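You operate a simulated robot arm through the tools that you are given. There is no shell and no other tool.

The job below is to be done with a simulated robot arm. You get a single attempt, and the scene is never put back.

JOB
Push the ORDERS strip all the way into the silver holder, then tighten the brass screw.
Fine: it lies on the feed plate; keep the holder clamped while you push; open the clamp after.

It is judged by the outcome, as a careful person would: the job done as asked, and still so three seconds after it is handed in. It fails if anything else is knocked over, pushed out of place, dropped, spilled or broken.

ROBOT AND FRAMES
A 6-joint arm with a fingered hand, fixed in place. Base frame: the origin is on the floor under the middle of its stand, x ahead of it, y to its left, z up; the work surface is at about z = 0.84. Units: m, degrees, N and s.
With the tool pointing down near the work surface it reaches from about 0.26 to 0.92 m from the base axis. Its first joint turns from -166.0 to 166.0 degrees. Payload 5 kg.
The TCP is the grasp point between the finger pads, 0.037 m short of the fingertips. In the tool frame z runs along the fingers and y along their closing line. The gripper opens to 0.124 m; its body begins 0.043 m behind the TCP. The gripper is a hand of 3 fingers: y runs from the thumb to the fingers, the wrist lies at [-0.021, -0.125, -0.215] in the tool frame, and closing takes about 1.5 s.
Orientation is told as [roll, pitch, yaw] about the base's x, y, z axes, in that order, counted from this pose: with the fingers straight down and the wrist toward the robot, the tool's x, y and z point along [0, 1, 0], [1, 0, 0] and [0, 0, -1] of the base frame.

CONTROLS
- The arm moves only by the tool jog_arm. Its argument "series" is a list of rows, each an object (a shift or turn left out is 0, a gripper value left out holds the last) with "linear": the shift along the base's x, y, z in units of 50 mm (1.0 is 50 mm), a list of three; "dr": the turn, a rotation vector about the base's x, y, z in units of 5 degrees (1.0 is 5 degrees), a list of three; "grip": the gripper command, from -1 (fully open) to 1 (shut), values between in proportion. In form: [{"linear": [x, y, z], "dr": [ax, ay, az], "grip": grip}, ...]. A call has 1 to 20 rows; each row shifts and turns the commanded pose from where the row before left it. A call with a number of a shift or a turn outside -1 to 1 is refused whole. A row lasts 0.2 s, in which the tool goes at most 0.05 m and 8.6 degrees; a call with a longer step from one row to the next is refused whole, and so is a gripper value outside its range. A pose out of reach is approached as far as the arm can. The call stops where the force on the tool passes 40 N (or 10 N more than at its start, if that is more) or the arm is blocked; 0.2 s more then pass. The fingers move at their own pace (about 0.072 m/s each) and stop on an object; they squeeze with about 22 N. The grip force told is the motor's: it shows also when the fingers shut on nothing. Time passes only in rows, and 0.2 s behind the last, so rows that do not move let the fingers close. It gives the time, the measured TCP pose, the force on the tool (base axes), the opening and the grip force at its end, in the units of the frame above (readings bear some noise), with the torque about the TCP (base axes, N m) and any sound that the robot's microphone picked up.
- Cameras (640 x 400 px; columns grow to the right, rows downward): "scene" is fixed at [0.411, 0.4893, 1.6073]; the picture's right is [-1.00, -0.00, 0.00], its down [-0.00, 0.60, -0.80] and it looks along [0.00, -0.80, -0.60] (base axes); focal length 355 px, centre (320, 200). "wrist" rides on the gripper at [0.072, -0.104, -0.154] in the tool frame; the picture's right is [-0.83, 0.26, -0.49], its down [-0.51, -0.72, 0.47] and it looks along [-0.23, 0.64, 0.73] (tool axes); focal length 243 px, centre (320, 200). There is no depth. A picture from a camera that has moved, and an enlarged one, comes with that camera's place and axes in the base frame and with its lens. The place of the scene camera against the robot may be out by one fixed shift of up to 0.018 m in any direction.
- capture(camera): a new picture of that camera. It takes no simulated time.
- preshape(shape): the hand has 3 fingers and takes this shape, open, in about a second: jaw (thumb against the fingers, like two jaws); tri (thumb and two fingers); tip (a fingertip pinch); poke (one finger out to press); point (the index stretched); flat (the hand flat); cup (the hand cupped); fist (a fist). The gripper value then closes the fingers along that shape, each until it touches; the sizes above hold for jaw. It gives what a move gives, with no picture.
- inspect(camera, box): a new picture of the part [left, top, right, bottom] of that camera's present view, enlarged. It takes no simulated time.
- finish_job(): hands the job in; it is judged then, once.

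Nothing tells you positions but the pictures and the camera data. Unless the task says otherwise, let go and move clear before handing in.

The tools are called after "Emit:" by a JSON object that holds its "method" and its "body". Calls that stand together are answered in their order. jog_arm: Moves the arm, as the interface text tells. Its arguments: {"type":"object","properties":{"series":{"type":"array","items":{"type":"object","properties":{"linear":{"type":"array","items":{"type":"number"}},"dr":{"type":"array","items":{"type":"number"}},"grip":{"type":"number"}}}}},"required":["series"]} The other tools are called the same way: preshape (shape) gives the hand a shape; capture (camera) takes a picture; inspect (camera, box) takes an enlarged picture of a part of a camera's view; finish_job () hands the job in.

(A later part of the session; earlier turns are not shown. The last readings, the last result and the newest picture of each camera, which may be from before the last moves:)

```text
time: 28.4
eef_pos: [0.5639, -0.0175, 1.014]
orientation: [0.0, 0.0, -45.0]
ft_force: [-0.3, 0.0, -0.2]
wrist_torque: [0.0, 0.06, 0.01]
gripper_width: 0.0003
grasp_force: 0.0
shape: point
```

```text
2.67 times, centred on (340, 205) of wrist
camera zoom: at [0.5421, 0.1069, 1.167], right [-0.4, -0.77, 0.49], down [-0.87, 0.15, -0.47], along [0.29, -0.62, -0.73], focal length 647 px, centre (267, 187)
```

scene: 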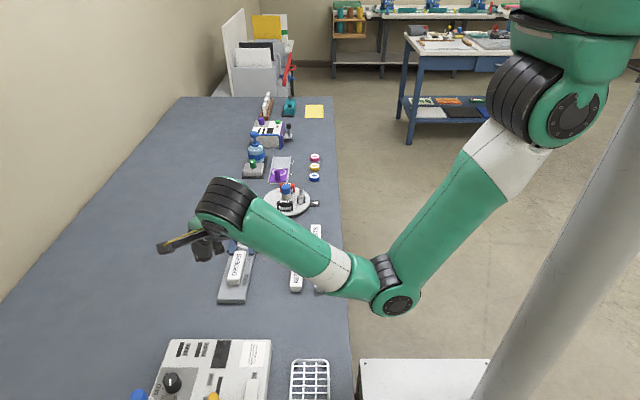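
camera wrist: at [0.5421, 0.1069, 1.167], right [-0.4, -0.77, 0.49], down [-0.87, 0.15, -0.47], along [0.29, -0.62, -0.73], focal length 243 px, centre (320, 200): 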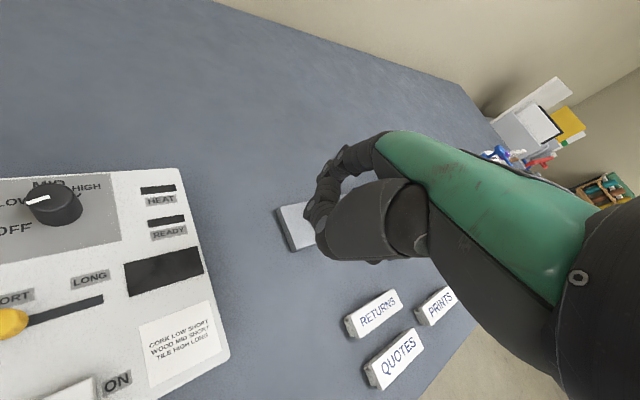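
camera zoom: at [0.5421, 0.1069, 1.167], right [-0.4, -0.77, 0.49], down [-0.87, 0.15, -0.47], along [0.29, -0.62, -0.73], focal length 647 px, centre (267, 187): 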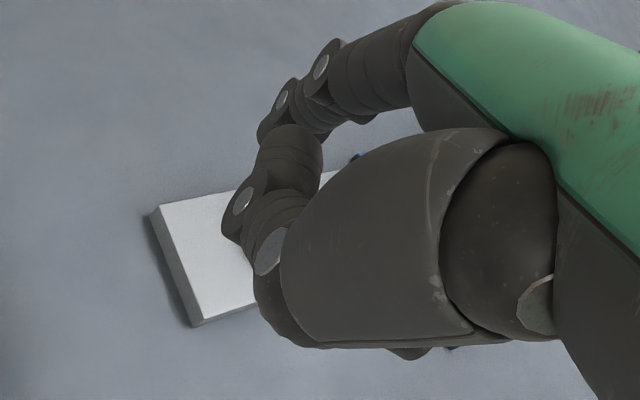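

From two views, the index tip is about (+0.072, -0.041, -0.033) from the TCP at this yaw. I'll lower it behind the strip's rear end (y ≈ -0.12), stopping just above the feed plate.

Emit:
{"method": "jog_arm", "body": {"series": [{"linear": [-0.02, -0.2, -0.4]}, {"linear": [-0.02, -0.2, -0.4]}, {"linear": [-0.02, -0.2, -0.4]}, {"linear": [-0.02, -0.16, -0.4]}, {"linear": [0, 0, -0.4]}, {}]}}

Emit:
{"method": "inspect", "body": {"camera": "scene", "box": [200, 230, 280, 310]}}

Emit:
{"method": "inspect", "body": {"camera": "wrist", "box": [230, 110, 450, 280]}}

```text
time: 29.8
eef_pos: [0.5593, -0.058, 0.9144]
orientation: [0.0, 0.1, -45.0]
ft_force: [1.0, 0.1, 0.0]
wrist_torque: [-0.01, 0.05, -0.02]
gripper_width: 0.0
grasp_force: 0.1
shape: point
```

```text
5.00 times, centred on (240, 270) of scene
camera zoom: at [0.411, 0.4893, 1.6073], right [-1.0, 0.0, 0.0], down [0.0, 0.6, -0.8], along [0.0, -0.8, -0.6], focal length 1773 px, centre (720, -150)
```

zoom: 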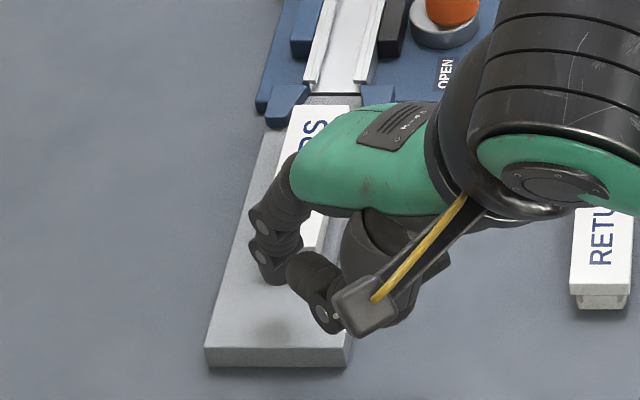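

```text
2.35 times, centred on (340, 195) of wrist
camera zoom: at [0.5372, 0.0684, 1.0668], right [-0.4, -0.77, 0.49], down [-0.87, 0.15, -0.47], along [0.29, -0.62, -0.73], focal length 571 px, centre (273, 212)
```

zoom: 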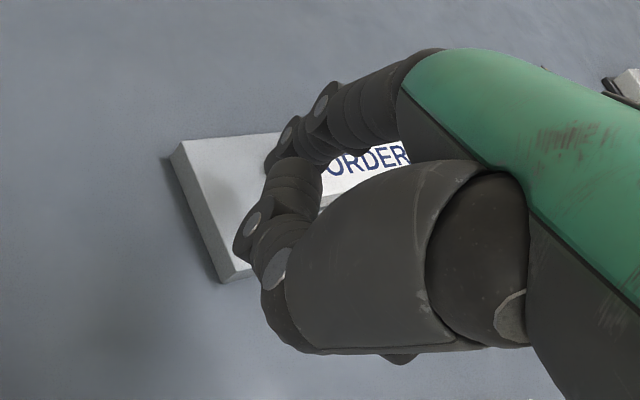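

The fingertip is behind the strip's rear end, still about 3 cm above the plate. I'll lower gently and watch the vertical force.

Emit:
{"method": "jog_arm", "body": {"series": [{"linear": [0.02, 0, -0.1]}, {"linear": [0.02, 0, -0.1]}, {"linear": [0, 0, -0.1]}, {"linear": [0, 0, -0.1]}, {}]}}

Emit:
{"method": "inspect", "body": {"camera": "scene", "box": [210, 240, 270, 300]}}

```text
time: 31.0
eef_pos: [0.5617, -0.0569, 0.8931]
orientation: [0.0, 0.0, -45.1]
ft_force: [0.0, -0.5, 0.3]
wrist_torque: [0.0, 0.03, 0.0]
gripper_width: 0.0002
grasp_force: 0.1
shape: point
```

```text
6.67 times, centred on (240, 270) of scene
camera zoom: at [0.411, 0.4893, 1.6073], right [-1.0, 0.0, 0.0], down [0.0, 0.6, -0.8], along [0.0, -0.8, -0.6], focal length 2364 px, centre (853, -267)
```

zoom: 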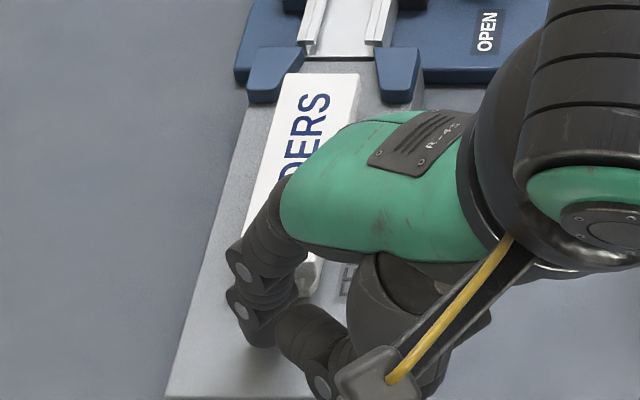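

The tip is right behind the strip and still free of the plate. I'll go 3 mm lower for a more solid contact, then start pushing slowly along -y.

Emit:
{"method": "jog_arm", "body": {"series": [{"linear": [0, 0, -0.03]}, {"linear": [0, 0, -0.03]}, {}]}}

```text
time: 31.8
eef_pos: [0.5617, -0.0581, 0.8906]
orientation: [0.0, 0.0, -45.0]
ft_force: [1.1, 1.1, 0.3]
wrist_torque: [-0.03, 0.03, -0.01]
gripper_width: 0.0
grasp_force: 0.1
shape: point
```

Emit:
{"method": "jog_arm", "body": {"series": [{"linear": [0, -0.16, 0]}, {"linear": [0, -0.16, 0]}, {"linear": [0, -0.16, 0]}, {"linear": [0, -0.16, 0]}, {}]}}

Emit:
{"method": "inspect", "body": {"camera": "scene", "box": [205, 220, 285, 300]}}

Emit:
{"method": "capture", "body": {"camera": "wrist"}}

```text
time: 33.0
eef_pos: [0.5608, -0.0896, 0.8915]
orientation: [0.0, 0.0, -45.0]
ft_force: [0.0, 0.0, -0.3]
wrist_torque: [-0.02, -0.03, -0.01]
gripper_width: 0.0
grasp_force: 0.0
shape: point
```

```text
5.00 times, centred on (245, 260) of scene
camera zoom: at [0.411, 0.4893, 1.6073], right [-1.0, 0.0, 0.0], down [0.0, 0.6, -0.8], along [0.0, -0.8, -0.6], focal length 1773 px, centre (695, -100)
```

zoom: 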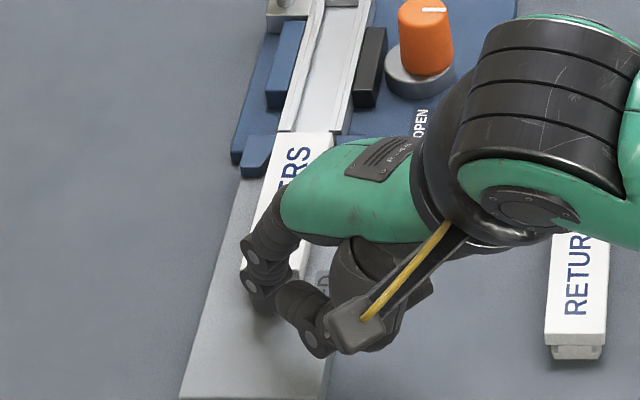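

```text
taken
camera wrist: at [0.5395, 0.0351, 1.0443], right [-0.4, -0.77, 0.49], down [-0.87, 0.15, -0.47], along [0.29, -0.62, -0.73], focal length 243 px, centre (320, 200)
```

wrist: 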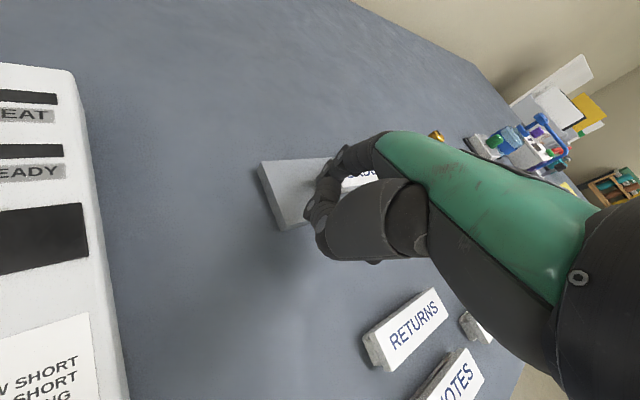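

The strip is sliding freely and its front has reached the guides. I'll keep pushing in short strokes.

Emit:
{"method": "jog_arm", "body": {"series": [{"linear": [0, -0.14, 0]}, {"linear": [0, -0.14, 0]}, {"linear": [0, -0.14, 0]}, {"linear": [0, -0.14, 0]}, {"linear": [0, -0.14, 0]}, {}]}}

Emit:
{"method": "inspect", "body": {"camera": "scene", "box": [205, 200, 285, 280]}}

```text
time: 34.4
eef_pos: [0.563, -0.1255, 0.8915]
orientation: [0.0, 0.0, -45.0]
ft_force: [1.4, -0.5, 0.0]
wrist_torque: [-0.01, 0.0, -0.01]
gripper_width: 0.1186
grasp_force: 0.0
shape: point
```

```text
5.00 times, centred on (245, 240) of scene
camera zoom: at [0.411, 0.4893, 1.6073], right [-1.0, 0.0, 0.0], down [0.0, 0.6, -0.8], along [0.0, -0.8, -0.6], focal length 1773 px, centre (695, 0)
```

zoom: 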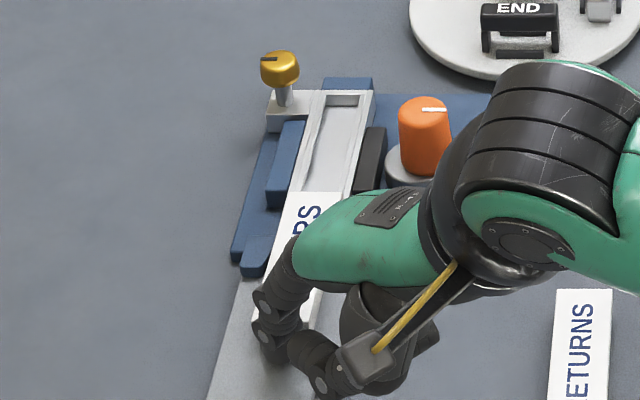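

The strip has entered the holder cleanly with almost no resistance. Continuing.

Emit:
{"method": "jog_arm", "body": {"series": [{"linear": [-0.02, -0.14, 0]}, {"linear": [0, -0.14, 0]}, {"linear": [0, -0.14, 0]}, {"linear": [0, -0.14, 0]}, {"linear": [0, -0.14, 0]}, {}]}}

Emit:
{"method": "inspect", "body": {"camera": "scene", "box": [205, 200, 285, 280]}}

Emit:
{"method": "capture", "body": {"camera": "wrist"}}

```text
time: 35.8
eef_pos: [0.5606, -0.1609, 0.8913]
orientation: [0.1, 0.0, -45.0]
ft_force: [-0.5, 0.6, 0.6]
wrist_torque: [0.06, 0.0, 0.0]
gripper_width: 0.119
grasp_force: 0.1
shape: point
```

```text
5.00 times, centred on (245, 240) of scene
camera zoom: at [0.411, 0.4893, 1.6073], right [-1.0, 0.0, 0.0], down [0.0, 0.6, -0.8], along [0.0, -0.8, -0.6], focal length 1773 px, centre (695, 0)
```

zoom: 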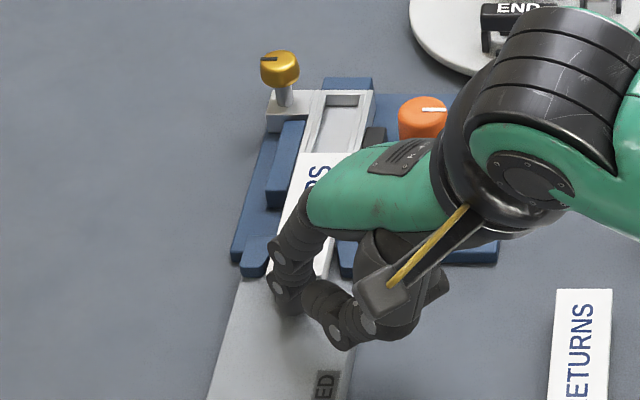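

```text
taken
camera wrist: at [0.5392, -0.0349, 1.0449], right [-0.4, -0.77, 0.49], down [-0.87, 0.15, -0.47], along [0.29, -0.62, -0.73], focal length 243 px, centre (320, 200)
```

wrist: 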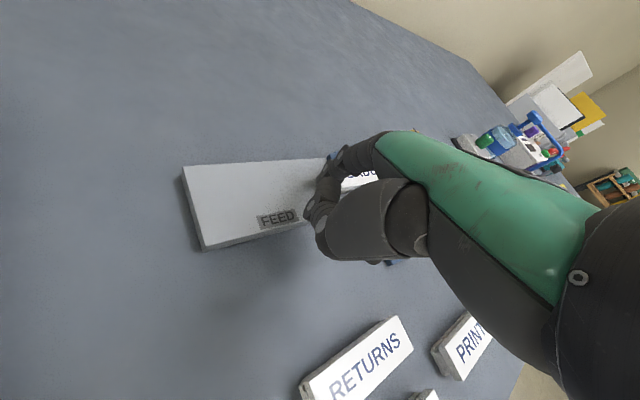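

About 6 cm remains. I'll push another 4 cm and then go in small steps until it bottoms out.

Emit:
{"method": "jog_arm", "body": {"series": [{"linear": [0, -0.14, 0]}, {"linear": [0, -0.14, 0]}, {"linear": [0, -0.14, 0]}, {"linear": [0, -0.14, 0]}, {"linear": [0, -0.14, 0]}, {}]}}

Emit:
{"method": "inspect", "body": {"camera": "scene", "box": [205, 200, 285, 280]}}

```text
time: 37.2
eef_pos: [0.5613, -0.1945, 0.8906]
orientation: [0.0, 0.0, -45.1]
ft_force: [0.0, -0.2, -0.1]
wrist_torque: [0.0, 0.0, -0.01]
gripper_width: 0.1188
grasp_force: 0.1
shape: point
```

```text
5.00 times, centred on (245, 240) of scene
camera zoom: at [0.411, 0.4893, 1.6073], right [-1.0, 0.0, 0.0], down [0.0, 0.6, -0.8], along [0.0, -0.8, -0.6], focal length 1773 px, centre (695, 0)
```

zoom: 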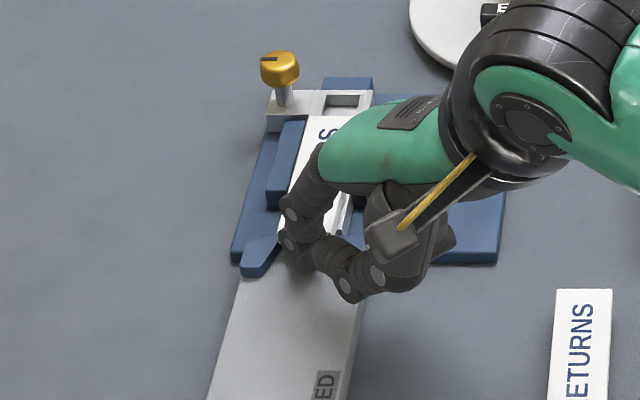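

About 2 cm to go. I'll use small steps now.

Emit:
{"method": "jog_arm", "body": {"series": [{"linear": [0, -0.06, 0]}, {"linear": [0, -0.06, 0]}, {"linear": [0, -0.06, 0]}, {"linear": [0, -0.06, 0]}, {}]}}

Emit:
{"method": "inspect", "body": {"camera": "scene", "box": [215, 200, 275, 260]}}

```text
time: 38.4
eef_pos: [0.56, -0.2054, 0.8902]
orientation: [0.1, 0.0, -45.1]
ft_force: [1.0, 0.4, -0.4]
wrist_torque: [0.0, 0.0, 0.04]
gripper_width: 0.1189
grasp_force: 0.0
shape: point
```

```text
6.67 times, centred on (245, 230) of scene
camera zoom: at [0.411, 0.4893, 1.6073], right [-1.0, 0.0, 0.0], down [0.0, 0.6, -0.8], along [0.0, -0.8, -0.6], focal length 2364 px, centre (820, 0)
```

zoom: 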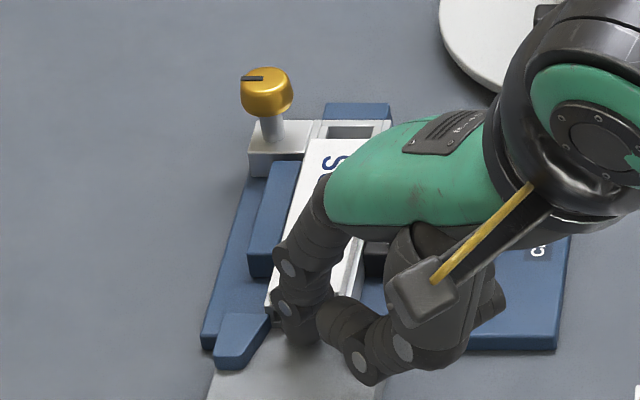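

Emit:
{"method": "jog_arm", "body": {"series": [{"linear": [0, -0.05, 0]}, {"linear": [0, -0.05, 0]}, {"linear": [0, -0.05, 0]}, {}]}}

Emit:
{"method": "inspect", "body": {"camera": "scene", "box": [215, 200, 275, 260]}}

```text
time: 39.4
eef_pos: [0.5604, -0.2127, 0.89]
orientation: [0.0, -0.1, -45.1]
ft_force: [0.3, 0.0, -0.2]
wrist_torque: [0.02, -0.01, -0.02]
gripper_width: 0.1188
grasp_force: 0.0
shape: point
```

```text
6.67 times, centred on (245, 230) of scene
camera zoom: at [0.411, 0.4893, 1.6073], right [-1.0, 0.0, 0.0], down [0.0, 0.6, -0.8], along [0.0, -0.8, -0.6], focal length 2364 px, centre (820, 0)
```

zoom: 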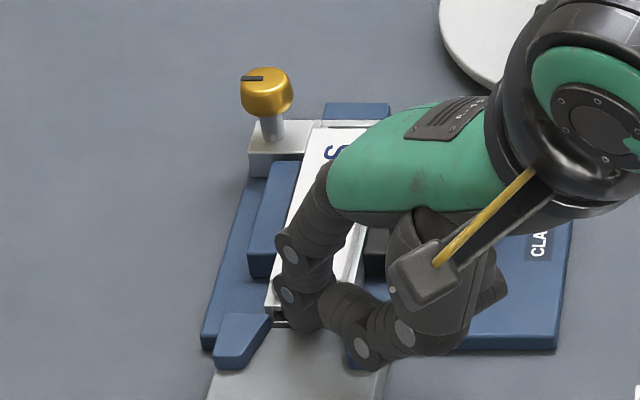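

The strip's front is almost at the end wall. I'll go on by 1–2 mm until I feel the stop.

Emit:
{"method": "jog_arm", "body": {"series": [{"linear": [0, -0.04, 0]}, {"linear": [0, -0.04, 0]}, {}]}}

Emit:
{"method": "inspect", "body": {"camera": "scene", "box": [225, 205, 265, 245]}}

```text
time: 40.2
eef_pos: [0.5609, -0.2177, 0.8897]
orientation: [0.1, 0.0, -44.9]
ft_force: [-0.1, 0.2, 0.4]
wrist_torque: [0.0, -0.03, -0.01]
gripper_width: 0.1192
grasp_force: 0.0
shape: point
```

```text
10.00 times, centred on (245, 225) of scene
camera zoom: at [0.411, 0.4893, 1.6073], right [-1.0, 0.0, 0.0], down [0.0, 0.6, -0.8], along [0.0, -0.8, -0.6], focal length 3547 px, centre (1070, -50)
```

zoom: 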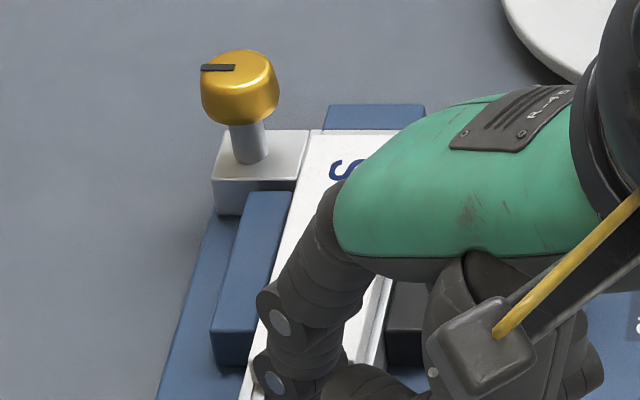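

Emit:
{"method": "jog_arm", "body": {"series": [{"linear": [0, -0.03, 0]}, {"linear": [0, -0.03, 0]}, {}]}}

Emit:
{"method": "inspect", "body": {"camera": "scene", "box": [225, 205, 265, 245]}}

```text
time: 41.0
eef_pos: [0.5604, -0.2213, 0.8901]
orientation: [-0.1, 0.0, -45.0]
ft_force: [0.0, 0.8, 0.3]
wrist_torque: [0.04, 0.0, 0.05]
gripper_width: 0.1191
grasp_force: 0.0
shape: point
```

```text
10.00 times, centred on (245, 225) of scene
camera zoom: at [0.411, 0.4893, 1.6073], right [-1.0, 0.0, 0.0], down [0.0, 0.6, -0.8], along [0.0, -0.8, -0.6], focal length 3547 px, centre (1070, -50)
```

zoom: 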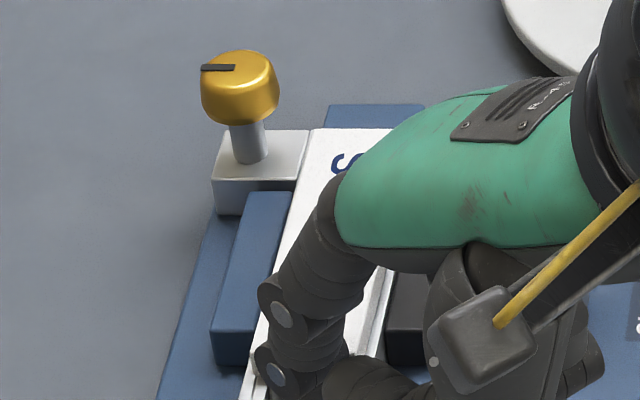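

Emit:
{"method": "jog_arm", "body": {"series": [{"linear": [0, -0.03, 0]}, {"linear": [0, -0.03, 0]}, {}]}}

Emit:
{"method": "inspect", "body": {"camera": "scene", "box": [225, 205, 265, 245]}}

```text
time: 41.8
eef_pos: [0.5599, -0.2238, 0.8907]
orientation: [0.1, 0.1, -45.0]
ft_force: [0.6, -0.6, -0.4]
wrist_torque: [0.02, -0.02, 0.01]
gripper_width: 0.1188
grasp_force: 0.1
shape: point
```

```text
10.00 times, centred on (245, 225) of scene
camera zoom: at [0.411, 0.4893, 1.6073], right [-1.0, 0.0, 0.0], down [0.0, 0.6, -0.8], along [0.0, -0.8, -0.6], focal length 3547 px, centre (1070, -50)
```

zoom: 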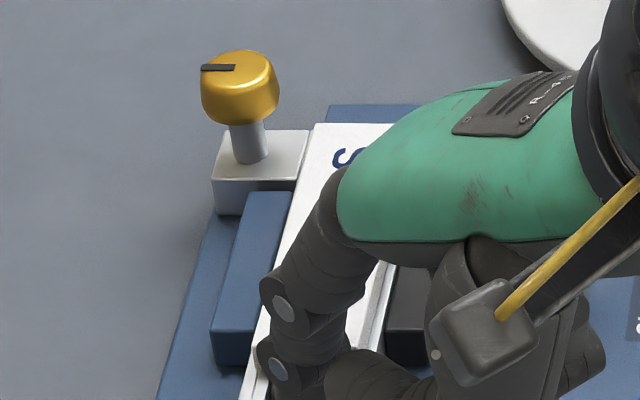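

Emit:
{"method": "jog_arm", "body": {"series": [{"linear": [0, -0.03, 0]}, {"linear": [0, -0.03, 0]}, {}]}}

Emit:
{"method": "inspect", "body": {"camera": "scene", "box": [225, 205, 265, 245]}}

```text
time: 42.6
eef_pos: [0.5605, -0.2259, 0.8903]
orientation: [0.0, 0.1, -45.0]
ft_force: [-0.4, -1.0, 0.1]
wrist_torque: [0.0, 0.0, 0.02]
gripper_width: 0.1188
grasp_force: 0.1
shape: point
```

```text
10.00 times, centred on (245, 225) of scene
camera zoom: at [0.411, 0.4893, 1.6073], right [-1.0, 0.0, 0.0], down [0.0, 0.6, -0.8], along [0.0, -0.8, -0.6], focal length 3547 px, centre (1070, -50)
```

zoom: 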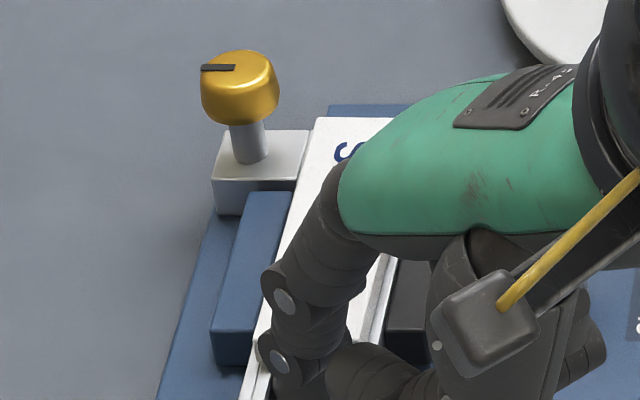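

The strip is still moving with no resistance and its front is near the end wall. Before pushing further I'll back off and get a clear look at how far in it is.

Emit:
{"method": "jog_arm", "body": {"series": [{"linear": [0, 0.3, 0]}, {"linear": [0, 0.4, 0.2]}, {"linear": [0, 0.4, 0.8]}, {"linear": [-0.4, 0.4, 0.8]}, {"linear": [-0.4, 0.4, 0.6]}, {}]}}

Emit:
{"method": "inspect", "body": {"camera": "scene", "box": [215, 200, 275, 260]}}

Emit:
{"method": "capture", "body": {"camera": "wrist"}}

```text
time: 44.0
eef_pos: [0.5198, -0.1293, 1.0107]
orientation: [-0.1, 0.0, -45.0]
ft_force: [0.3, -0.8, -0.4]
wrist_torque: [0.01, 0.02, 0.04]
gripper_width: 0.1191
grasp_force: 0.1
shape: point
```

```text
6.67 times, centred on (245, 230) of scene
camera zoom: at [0.411, 0.4893, 1.6073], right [-1.0, 0.0, 0.0], down [0.0, 0.6, -0.8], along [0.0, -0.8, -0.6], focal length 2364 px, centre (820, 0)
```

zoom: 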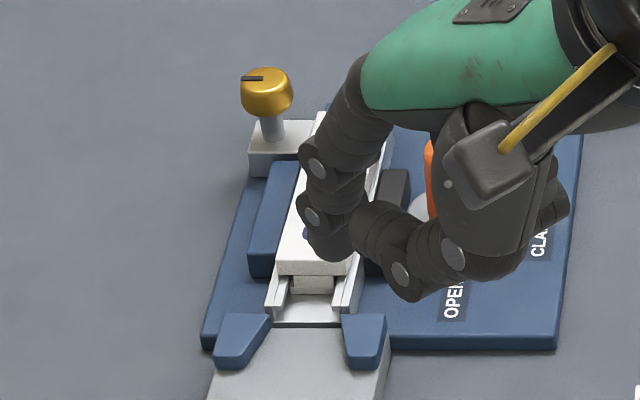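

```text
taken
camera wrist: at [0.4982, -0.0046, 1.1646], right [-0.4, -0.77, 0.49], down [-0.87, 0.15, -0.47], along [0.29, -0.62, -0.73], focal length 243 px, centre (320, 200)
```

wrist: 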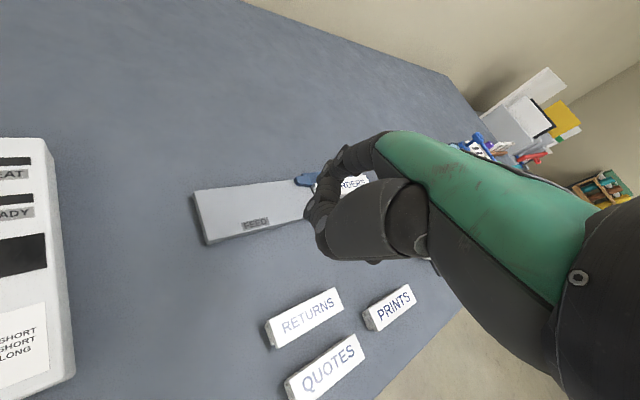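

The strip's rear is now about 2 cm inside the holder's mouth. I'll move the hand out of the way to see the far end.

Emit:
{"method": "jog_arm", "body": {"series": [{"linear": [-0.5, 0.6, 0.4]}, {"linear": [-0.5, 0.7, 0.4]}, {"linear": [-0.3, 0.7, 0.3]}, {"linear": [0, 0.7, 0.2]}, {}]}}

Emit:
{"method": "inspect", "body": {"camera": "scene", "box": [225, 200, 275, 255]}}

Emit:
{"method": "capture", "body": {"camera": "wrist"}}

```text
time: 45.2
eef_pos: [0.4583, -0.0071, 1.0458]
orientation: [0.2, -0.3, -44.8]
ft_force: [-0.6, -0.4, 0.4]
wrist_torque: [-0.03, 0.0, -0.01]
gripper_width: 0.119
grasp_force: 0.0
shape: point
out of reach, approached as far as the arm can: row 3, 4
```

```text
7.27 times, centred on (250, 228) of scene
camera zoom: at [0.411, 0.4893, 1.6073], right [-1.0, 0.0, 0.0], down [0.0, 0.6, -0.8], along [0.0, -0.8, -0.6], focal length 2579 px, centre (829, 0)
```

zoom: 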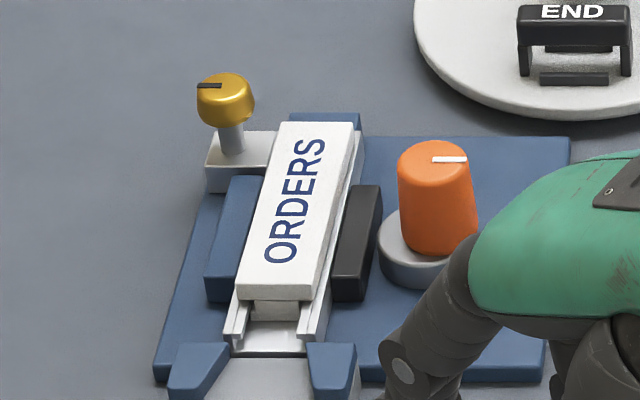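

```text
taken
camera wrist: at [0.4363, 0.1186, 1.1993], right [-0.4, -0.77, 0.49], down [-0.87, 0.15, -0.48], along [0.29, -0.62, -0.73], focal length 243 px, centre (320, 200)
```

wrist: 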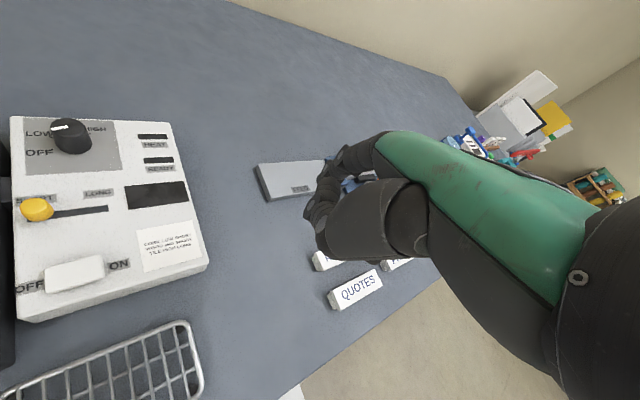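

The strip rides on the rims and looks nearly home, but I want to see the end wall from above. I'll go back to the initial high viewpoint.

Emit:
{"method": "jog_arm", "body": {"series": [{"linear": [0.1, -0.3, 0.6], "dr": [0, 0, 1]}, {"linear": [0.3, -0.6, 0.5], "dr": [0, 0, 1]}, {"linear": [0.4, -0.7, 0.4], "dr": [0, 0, 1]}, {"linear": [0.4, -0.7, 0.4], "dr": [0, 0, 1]}, {"linear": [0.4, -0.7, 0.3], "dr": [0, 0, 1]}, {"linear": [0.4, -0.7, 0.3], "dr": [0, 0, 1]}, {"linear": [0.4, -0.7, 0.2], "dr": [0, 0, 1]}, {"linear": [0.4, -0.7, 0.1], "dr": [0, 0, 1]}, {"linear": [0.5, -0.7, 0], "dr": [0, 0, 1]}, {"linear": [0.5, -0.7, 0]}, {}]}}

Emit:
{"method": "capture", "body": {"camera": "wrist"}}

Emit:
{"method": "inspect", "body": {"camera": "scene", "box": [225, 200, 275, 255]}}

```text
time: 47.6
eef_pos: [0.6553, -0.3403, 1.15]
orientation: [0.0, 0.0, 0.0]
ft_force: [-0.1, 0.6, 0.2]
wrist_torque: [-0.01, 0.0, 0.01]
gripper_width: 0.1187
grasp_force: 0.0
shape: point
out of reach, approached as far as the arm can: row 1, 2, 3, 4, 5
```

```text
taken
camera wrist: at [0.5525, -0.2688, 1.3034], right [0.26, -0.83, 0.49], down [-0.72, -0.51, -0.47], along [0.64, -0.23, -0.73], focal length 243 px, centre (320, 200)
```

wrist: 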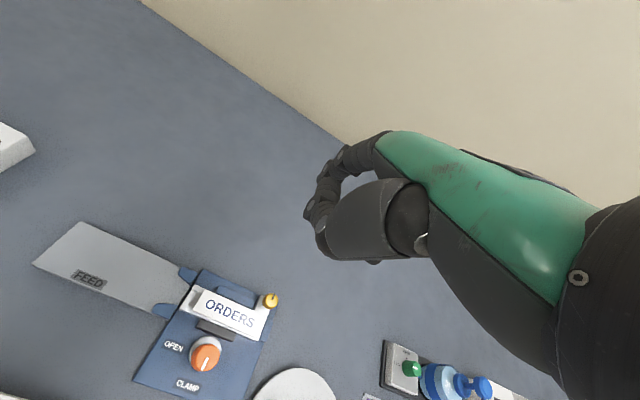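

```text
7.27 times, centred on (250, 228) of scene
camera zoom: at [0.411, 0.4893, 1.6073], right [-1.0, 0.0, 0.0], down [0.0, 0.6, -0.8], along [0.0, -0.8, -0.6], focal length 2579 px, centre (829, 0)
```

zoom: 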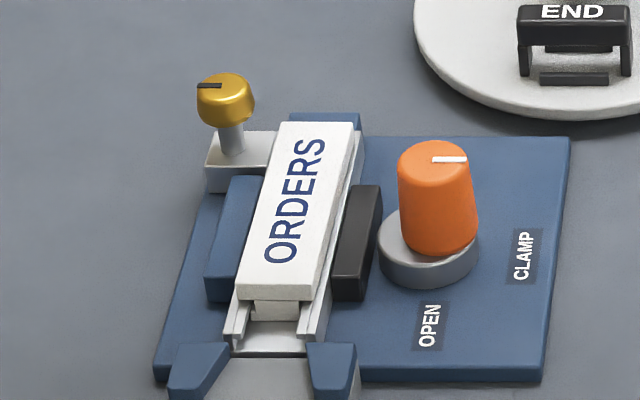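

Emit:
{"method": "inspect", "body": {"camera": "wrist", "box": [170, 260, 300, 350]}}

Emit:
{"method": "inspect", "body": {"camera": "wrist", "box": [220, 275, 290, 350]}}

```text
4.44 times, centred on (235, 305) of wrist
camera zoom: at [0.5525, -0.2688, 1.3034], right [0.26, -0.83, 0.49], down [-0.72, -0.51, -0.47], along [0.64, -0.23, -0.73], focal length 1078 px, centre (698, -267)
```

zoom: 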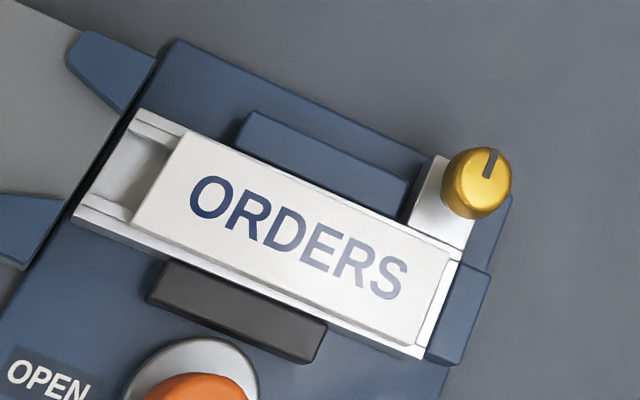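

```text
5.33 times, centred on (255, 312) of wrist
camera zoom: at [0.5525, -0.2688, 1.3034], right [0.26, -0.83, 0.49], down [-0.72, -0.51, -0.47], along [0.64, -0.23, -0.73], focal length 1294 px, centre (667, -400)
```

zoom: 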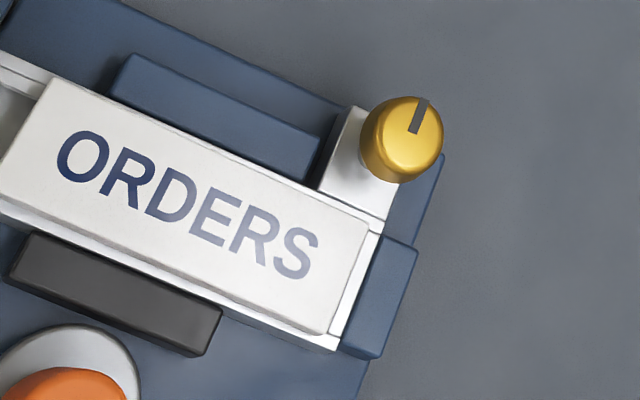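

From above I can see that a small gap of a few millimetres still remains at the end wall. I'll go back behind the strip and push until I feel the stop.

Emit:
{"method": "jog_arm", "body": {"series": [{"linear": [-0.211, 0.511, -0.267], "dr": [0, 0, -1]}, {"linear": [-0.211, 0.511, -0.267], "dr": [0, 0, -1]}, {"linear": [-0.211, 0.511, -0.267], "dr": [0, 0, -1]}, {"linear": [-0.211, 0.511, -0.267], "dr": [0, 0, -1]}, {"linear": [-0.211, 0.511, -0.267], "dr": [0, 0, -1]}, {"linear": [-0.211, 0.511, -0.267], "dr": [0, 0, -1]}, {"linear": [-0.211, 0.511, -0.267], "dr": [0, 0, -1]}, {"linear": [-0.211, 0.511, -0.267], "dr": [0, 0, -1]}, {"linear": [-0.211, 0.511, -0.267], "dr": [0, 0, -1]}, {"linear": [0, 0, -0.6]}, {"linear": [0, 0, -0.6]}, {"linear": [0, 0, -0.6]}, {"linear": [0, 0, -0.6]}, {}]}}

Emit:
{"method": "inspect", "body": {"camera": "scene", "box": [205, 200, 285, 280]}}

```text
time: 50.6
eef_pos: [0.5606, -0.1092, 0.91]
orientation: [0.0, 0.0, -45.0]
ft_force: [-0.2, 0.6, -0.3]
wrist_torque: [0.03, 0.0, 0.04]
gripper_width: 0.119
grasp_force: 0.1
shape: point
```

```text
5.00 times, centred on (245, 240) of scene
camera zoom: at [0.411, 0.4893, 1.6073], right [-1.0, 0.0, 0.0], down [0.0, 0.6, -0.8], along [0.0, -0.8, -0.6], focal length 1773 px, centre (695, 0)
```

zoom: 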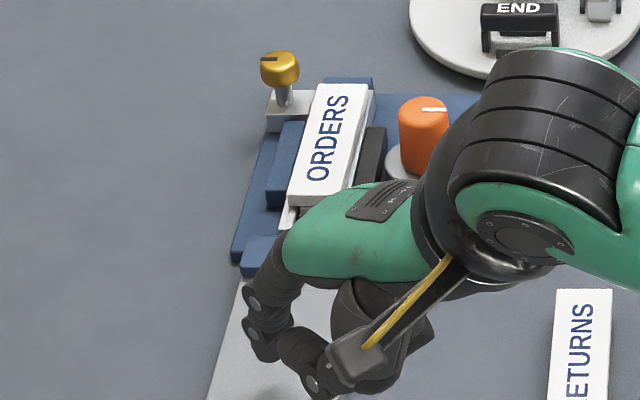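

Emit:
{"method": "jog_arm", "body": {"series": [{"linear": [0, 0, -0.2]}, {"linear": [0, -0.1, -0.19]}, {"linear": [0, -0.3, 0]}, {"linear": [0, -0.3, 0]}, {"linear": [0, -0.3, 0]}, {"linear": [0, -0.3, 0]}, {"linear": [0, -0.3, 0]}, {"linear": [0, -0.3, 0]}, {"linear": [0, -0.2, 0]}, {"linear": [0, -0.1, 0]}, {}]}}

Emit:
{"method": "inspect", "body": {"camera": "scene", "box": [205, 200, 285, 280]}}

```text
time: 53.0
eef_pos: [0.563, -0.2184, 0.8921]
orientation: [0.0, 0.0, -45.1]
ft_force: [0.0, -0.6, -0.8]
wrist_torque: [0.02, 0.03, 0.01]
gripper_width: 0.119
grasp_force: 0.0
shape: point
```

```text
5.00 times, centred on (245, 240) of scene
camera zoom: at [0.411, 0.4893, 1.6073], right [-1.0, 0.0, 0.0], down [0.0, 0.6, -0.8], along [0.0, -0.8, -0.6], focal length 1773 px, centre (695, 0)
```

zoom: 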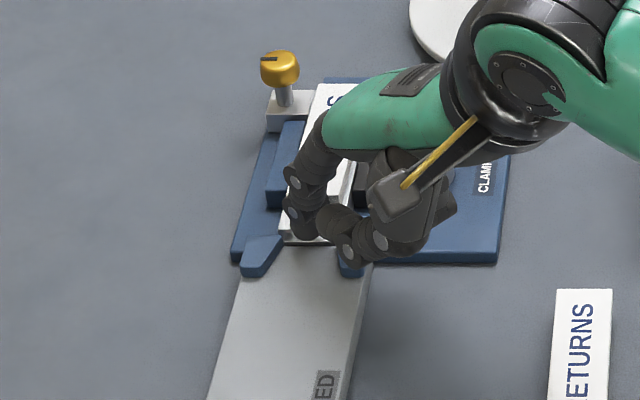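

Emit:
{"method": "jog_arm", "body": {"series": [{"linear": [-0.02, -0.04, -0.02]}, {"linear": [-0.02, -0.04, 0]}, {"linear": [0, -0.04, 0]}, {"linear": [0, -0.04, 0]}, {"linear": [0, -0.04, 0]}, {}]}}

Emit:
{"method": "inspect", "body": {"camera": "scene", "box": [225, 205, 265, 245]}}

```text
time: 54.4
eef_pos: [0.5603, -0.2291, 0.8902]
orientation: [0.0, 0.0, -45.0]
ft_force: [0.0, 0.4, 0.0]
wrist_torque: [0.03, -0.01, 0.02]
gripper_width: 0.1192
grasp_force: 0.1
shape: point
```

```text
10.00 times, centred on (245, 225) of scene
camera zoom: at [0.411, 0.4893, 1.6073], right [-1.0, 0.0, 0.0], down [0.0, 0.6, -0.8], along [0.0, -0.8, -0.6], focal length 3547 px, centre (1070, -50)
```

zoom: 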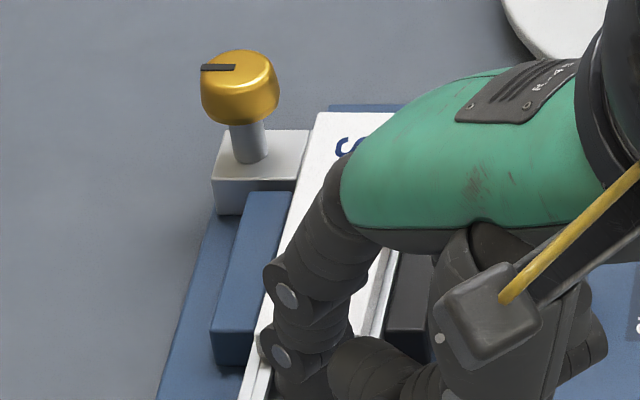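

Emit:
{"method": "jog_arm", "body": {"series": [{"linear": [0, -0.03, 0]}, {"linear": [0, -0.03, 0]}, {}]}}

Emit:
{"method": "inspect", "body": {"camera": "scene", "box": [225, 205, 265, 245]}}

```text
time: 55.2
eef_pos: [0.5607, -0.2326, 0.8897]
orientation: [0.0, 0.0, -45.0]
ft_force: [0.1, 4.3, 0.8]
wrist_torque: [0.05, -0.11, 0.33]
gripper_width: 0.1189
grasp_force: 0.1
shape: point
```

```text
10.00 times, centred on (245, 225) of scene
camera zoom: at [0.411, 0.4893, 1.6073], right [-1.0, 0.0, 0.0], down [0.0, 0.6, -0.8], along [0.0, -0.8, -0.6], focal length 3547 px, centre (1070, -50)
```

zoom: 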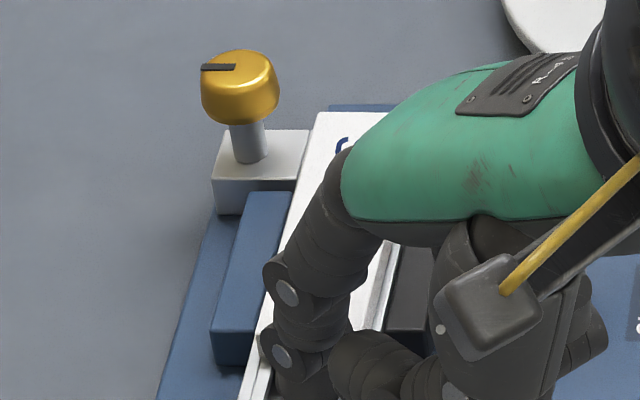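

Resistance appears (4 N) and the strip's front didn't advance, so it seems to have bottomed out. I'll press a touch more to make sure.

Emit:
{"method": "jog_arm", "body": {"series": [{"linear": [0, -0.03, 0]}, {"linear": [0, -0.03, 0]}, {}]}}

Emit:
{"method": "inspect", "body": {"camera": "scene", "box": [225, 205, 265, 245]}}

```text
time: 56.0
eef_pos: [0.5597, -0.2341, 0.8903]
orientation: [0.0, -0.1, -45.0]
ft_force: [1.0, 8.0, 2.6]
wrist_torque: [0.12, -0.14, 0.64]
gripper_width: 0.1192
grasp_force: 0.0
shape: point
```

```text
10.00 times, centred on (245, 225) of scene
camera zoom: at [0.411, 0.4893, 1.6073], right [-1.0, 0.0, 0.0], down [0.0, 0.6, -0.8], along [0.0, -0.8, -0.6], focal length 3547 px, centre (1070, -50)
```

zoom: 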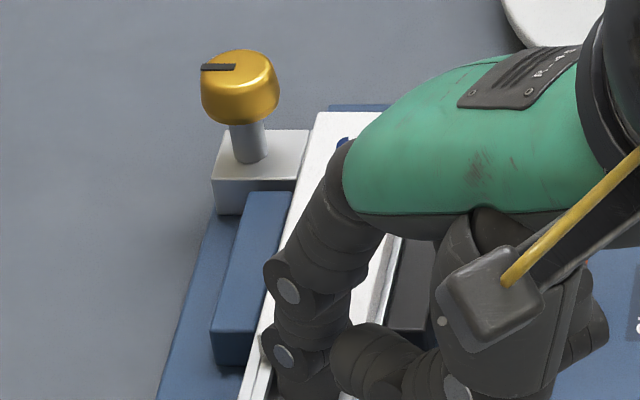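

The force climbs to 8 N and the strip does not move, so it is against the end stop. I'll back straight off, lift, and verify from above.

Emit:
{"method": "jog_arm", "body": {"series": [{"linear": [0, 0.2, 0]}, {"linear": [0, 0.5, 0]}, {"linear": [0, 0.5, 0.1]}, {"linear": [0, 0.3, 0.7]}, {"linear": [0, 0, 0.9]}, {"linear": [0.1, 0, 0.9]}, {"linear": [0.2, 0, 0.9]}, {}]}}

Emit:
{"method": "jog_arm", "body": {"series": [{"linear": [0.2, -0.5, 0.2], "dr": [0, 0, 1]}, {"linear": [0.2, -0.6, 0.2], "dr": [0, 0, 1]}, {"linear": [0.2, -0.6, 0.2], "dr": [0, 0, 1]}, {"linear": [0.2, -0.6, 0.2], "dr": [0, 0, 1]}, {"linear": [0.2, -0.5, 0.2], "dr": [0, 0, 1]}, {"linear": [0.2, -0.4, 0.2], "dr": [0, 0, 1]}, {"linear": [0.2, -0.3, 0.1], "dr": [0, 0, 1]}, {"linear": [0.2, 0, 0], "dr": [0, 0, 1]}, {"linear": [0, 0, 0], "dr": [0, 0, 1]}, {}]}}

Emit:
{"method": "capture", "body": {"camera": "wrist"}}

Emit:
{"method": "inspect", "body": {"camera": "scene", "box": [225, 200, 275, 255]}}

```text
time: 57.8
eef_pos: [0.5741, -0.16, 1.064]
orientation: [0.0, -0.1, -45.0]
ft_force: [0.0, 0.7, -1.2]
wrist_torque: [-0.01, -0.01, 0.01]
gripper_width: 0.1191
grasp_force: 0.1
shape: point
```

```text
time: 60.0
eef_pos: [0.6553, -0.3356, 1.1305]
orientation: [0.1, 0.1, 0.0]
ft_force: [0.0, 0.3, -0.1]
wrist_torque: [0.03, 0.01, 0.02]
gripper_width: 0.1189
grasp_force: 0.0
shape: point
```

```text
taken
camera wrist: at [0.5525, -0.2627, 1.2844], right [0.26, -0.83, 0.49], down [-0.72, -0.51, -0.47], along [0.64, -0.23, -0.73], focal length 243 px, centre (320, 200)
```

wrist: 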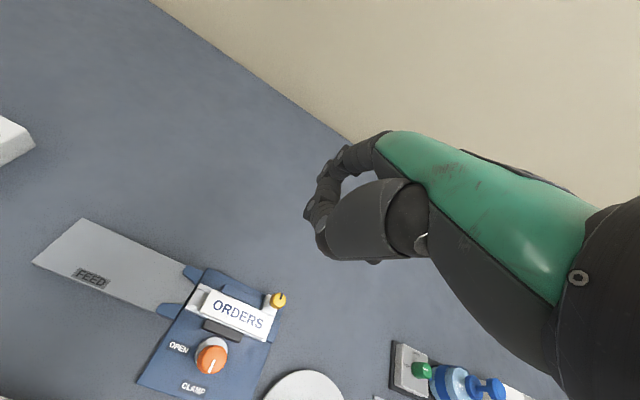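

```text
7.27 times, centred on (250, 228) of scene
camera zoom: at [0.411, 0.4893, 1.6073], right [-1.0, 0.0, 0.0], down [0.0, 0.6, -0.8], along [0.0, -0.8, -0.6], focal length 2579 px, centre (829, 0)
```

zoom: 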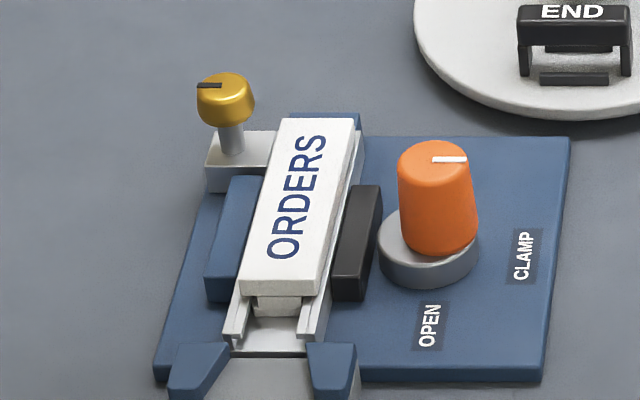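

Emit:
{"method": "inspect", "body": {"camera": "wrist", "box": [225, 275, 295, 350]}}

Emit:
{"method": "inspect", "body": {"camera": "wrist", "box": [180, 265, 300, 355]}}

```text
5.33 times, centred on (260, 312) of wrist
camera zoom: at [0.5525, -0.2627, 1.2844], right [0.26, -0.83, 0.49], down [-0.72, -0.51, -0.47], along [0.64, -0.23, -0.73], focal length 1294 px, centre (640, -400)
```

zoom: 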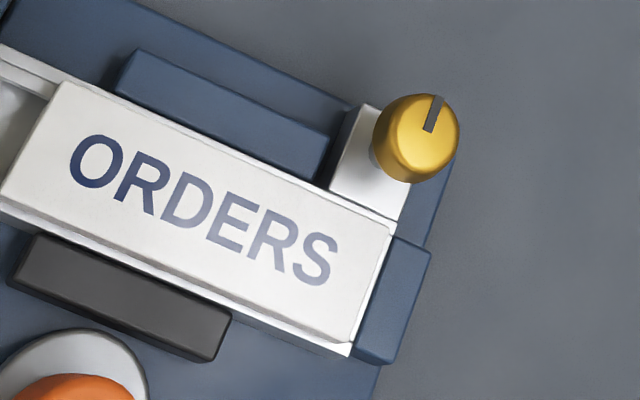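

```text
4.44 times, centred on (240, 310) of wrist
camera zoom: at [0.5525, -0.2627, 1.2844], right [0.26, -0.83, 0.49], down [-0.72, -0.51, -0.47], along [0.64, -0.23, -0.73], focal length 1078 px, centre (676, -289)
```

zoom: 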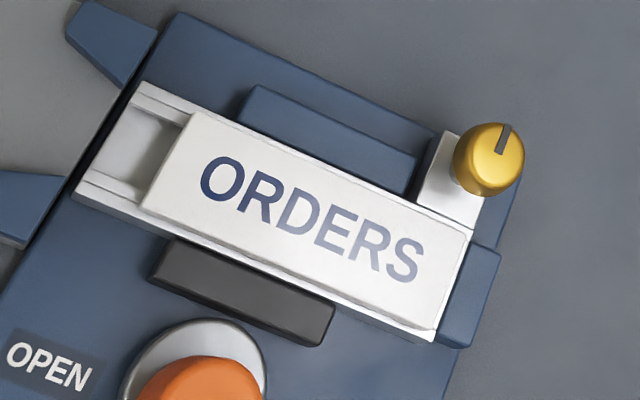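

The strip's end is now tight over the end wall, so it is fully in. Next is the brass screw: head top about (0.667, -0.377, 0.903), roughly 25 mm across. I'll switch back to the jaw shape and line up at yaw +20° for a clockwise stroke.

Emit:
{"method": "preshape", "body": {"shape": "jaw"}}

Emit:
{"method": "jog_arm", "body": {"series": [{"linear": [0.06, -0.2, -0.4], "dr": [0, 0, 1], "grip": 0.03}, {"linear": [0.06, -0.2, -0.4], "dr": [0, 0, 1]}, {"linear": [0.06, -0.2, -0.4], "dr": [0, 0, 1]}, {"linear": [0.06, -0.2, -0.4], "dr": [0, 0, 1]}, {"linear": [0, 0, -0.2]}, {}, {}]}}

Emit:
{"method": "capture", "body": {"camera": "wrist"}}

Emit:
{"method": "inspect", "body": {"camera": "scene", "box": [205, 150, 285, 250]}}

```text
time: 60.9
eef_pos: [0.6558, -0.3346, 1.1315]
orientation: [-0.1, 0.0, -0.1]
ft_force: [0.5, -0.1, 0.3]
wrist_torque: [-0.01, 0.0, 0.01]
gripper_width: 0.1236
grasp_force: 0.0
shape: jaw
```

```text
time: 62.5
eef_pos: [0.6684, -0.3741, 1.0386]
orientation: [0.0, 0.0, 20.1]
ft_force: [0.2, 0.5, 0.6]
wrist_torque: [0.01, 0.0, 0.03]
gripper_width: 0.0609
grasp_force: 0.0
shape: jaw
```

```text
taken
camera wrist: at [0.546, -0.3429, 1.1924], right [0.53, -0.69, 0.49], down [-0.5, -0.72, -0.47], along [0.68, 0.0, -0.73], focal length 243 px, centre (320, 200)
```

wrist: 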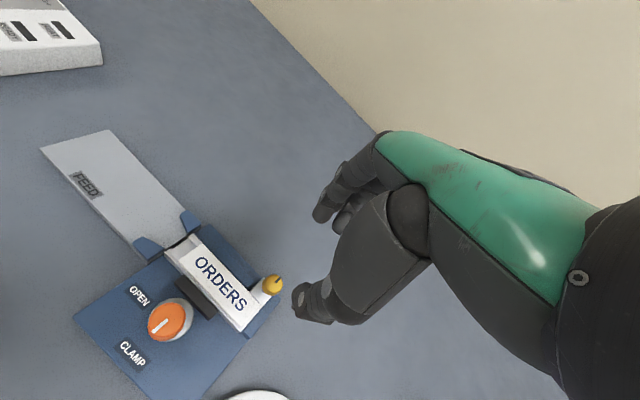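

```text
4.00 times, centred on (245, 200) of scene
camera zoom: at [0.411, 0.4893, 1.6073], right [-1.0, 0.0, 0.0], down [0.0, 0.6, -0.8], along [0.0, -0.8, -0.6], focal length 1419 px, centre (620, 200)
```

zoom: 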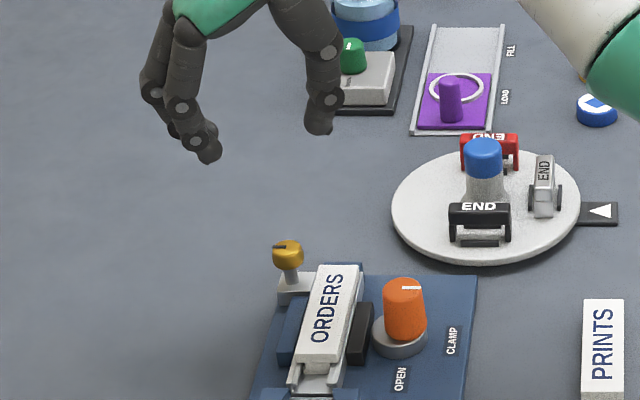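

Emit:
{"method": "inspect", "body": {"camera": "wrist", "box": [220, 250, 310, 320]}}

```text
5.71 times, centred on (265, 285) of wrist
camera zoom: at [0.546, -0.3429, 1.1924], right [0.53, -0.69, 0.49], down [-0.5, -0.72, -0.47], along [0.68, 0.0, -0.73], focal length 1386 px, centre (634, -286)
```

zoom: 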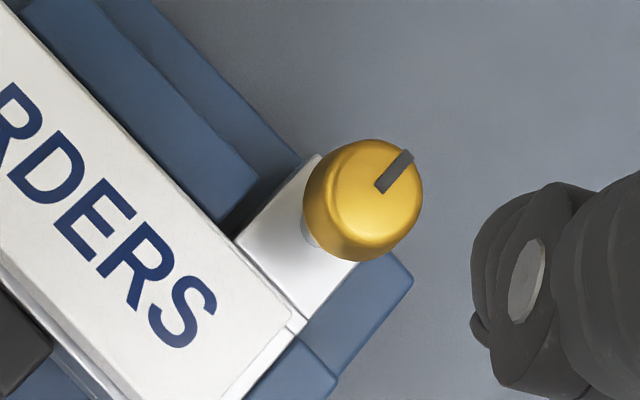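

The screw head measures (0.667, -0.378, 0.903). Descending over it to just above, then I'll check alignment.

Emit:
{"method": "jog_arm", "body": {"series": [{"linear": [-0.03, -0.08, -0.4]}, {"linear": [0, 0, -0.4]}, {"linear": [0, 0, -0.4]}, {"linear": [0, 0, -0.4]}, {"linear": [0, 0, -0.3]}, {}]}}

Emit:
{"method": "capture", "body": {"camera": "wrist"}}

Emit:
{"method": "inspect", "body": {"camera": "scene", "box": [205, 170, 285, 250]}}

```text
time: 63.9
eef_pos: [0.6661, -0.3789, 0.9459]
orientation: [0.0, 0.0, 20.0]
ft_force: [0.7, 0.2, -0.2]
wrist_torque: [-0.02, -0.03, 0.04]
gripper_width: 0.0604
grasp_force: 0.1
shape: jaw
```

```text
taken
camera wrist: at [0.5441, -0.3466, 1.099], right [0.53, -0.69, 0.49], down [-0.5, -0.72, -0.47], along [0.68, 0.0, -0.73], focal length 243 px, centre (320, 200)
```

wrist: 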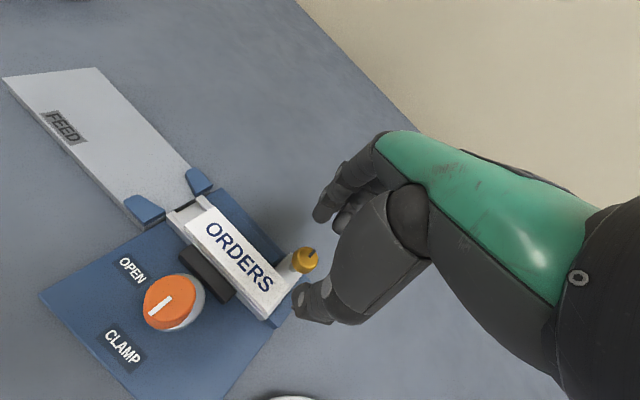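

```text
5.00 times, centred on (245, 210) of scene
camera zoom: at [0.411, 0.4893, 1.6073], right [-1.0, 0.0, 0.0], down [0.0, 0.6, -0.8], along [0.0, -0.8, -0.6], focal length 1773 px, centre (695, 150)
```

zoom: 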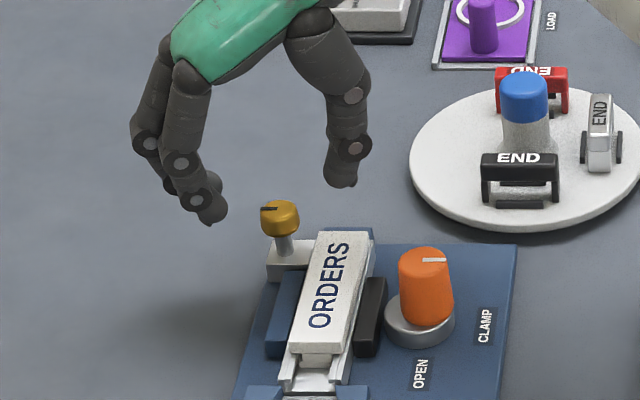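

Emit:
{"method": "inspect", "body": {"camera": "wrist", "box": [270, 225, 350, 295]}}

```text
5.71 times, centred on (310, 260) of wrist
camera zoom: at [0.5441, -0.3466, 1.099], right [0.53, -0.69, 0.49], down [-0.5, -0.72, -0.47], along [0.68, 0.0, -0.73], focal length 1386 px, centre (377, -143)
```

zoom: 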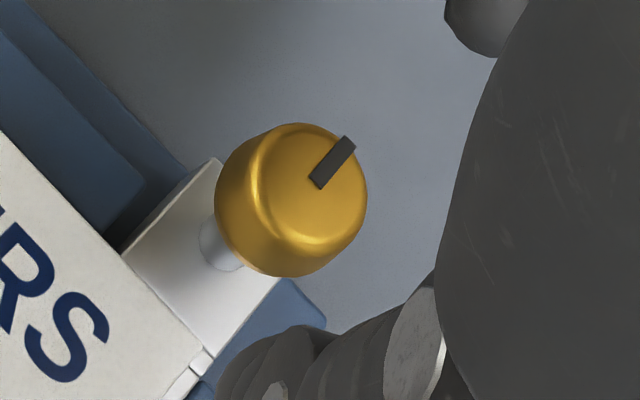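

Alignment is good to within a millimetre. I'll go down the last 2 cm and close gently on the head.

Emit:
{"method": "jog_arm", "body": {"series": [{"linear": [0, 0, -0.15]}, {"linear": [0, 0, -0.15]}, {"linear": [0, 0, -0.12]}, {}]}}

Emit:
{"method": "inspect", "body": {"camera": "scene", "box": [215, 180, 275, 240]}}

```text
time: 64.9
eef_pos: [0.6672, -0.3785, 0.9249]
orientation: [0.0, -0.1, 20.0]
ft_force: [0.1, 0.1, 0.4]
wrist_torque: [0.0, -0.03, 0.03]
gripper_width: 0.0605
grasp_force: 0.0
shape: jaw
```

```text
6.67 times, centred on (245, 210) of scene
camera zoom: at [0.411, 0.4893, 1.6073], right [-1.0, 0.0, 0.0], down [0.0, 0.6, -0.8], along [0.0, -0.8, -0.6], focal length 2364 px, centre (820, 133)
```

zoom: 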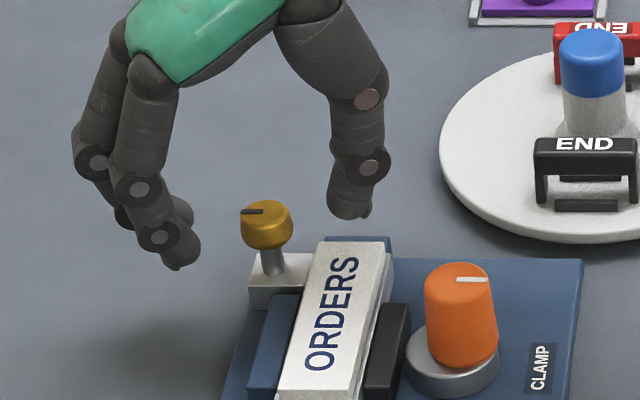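

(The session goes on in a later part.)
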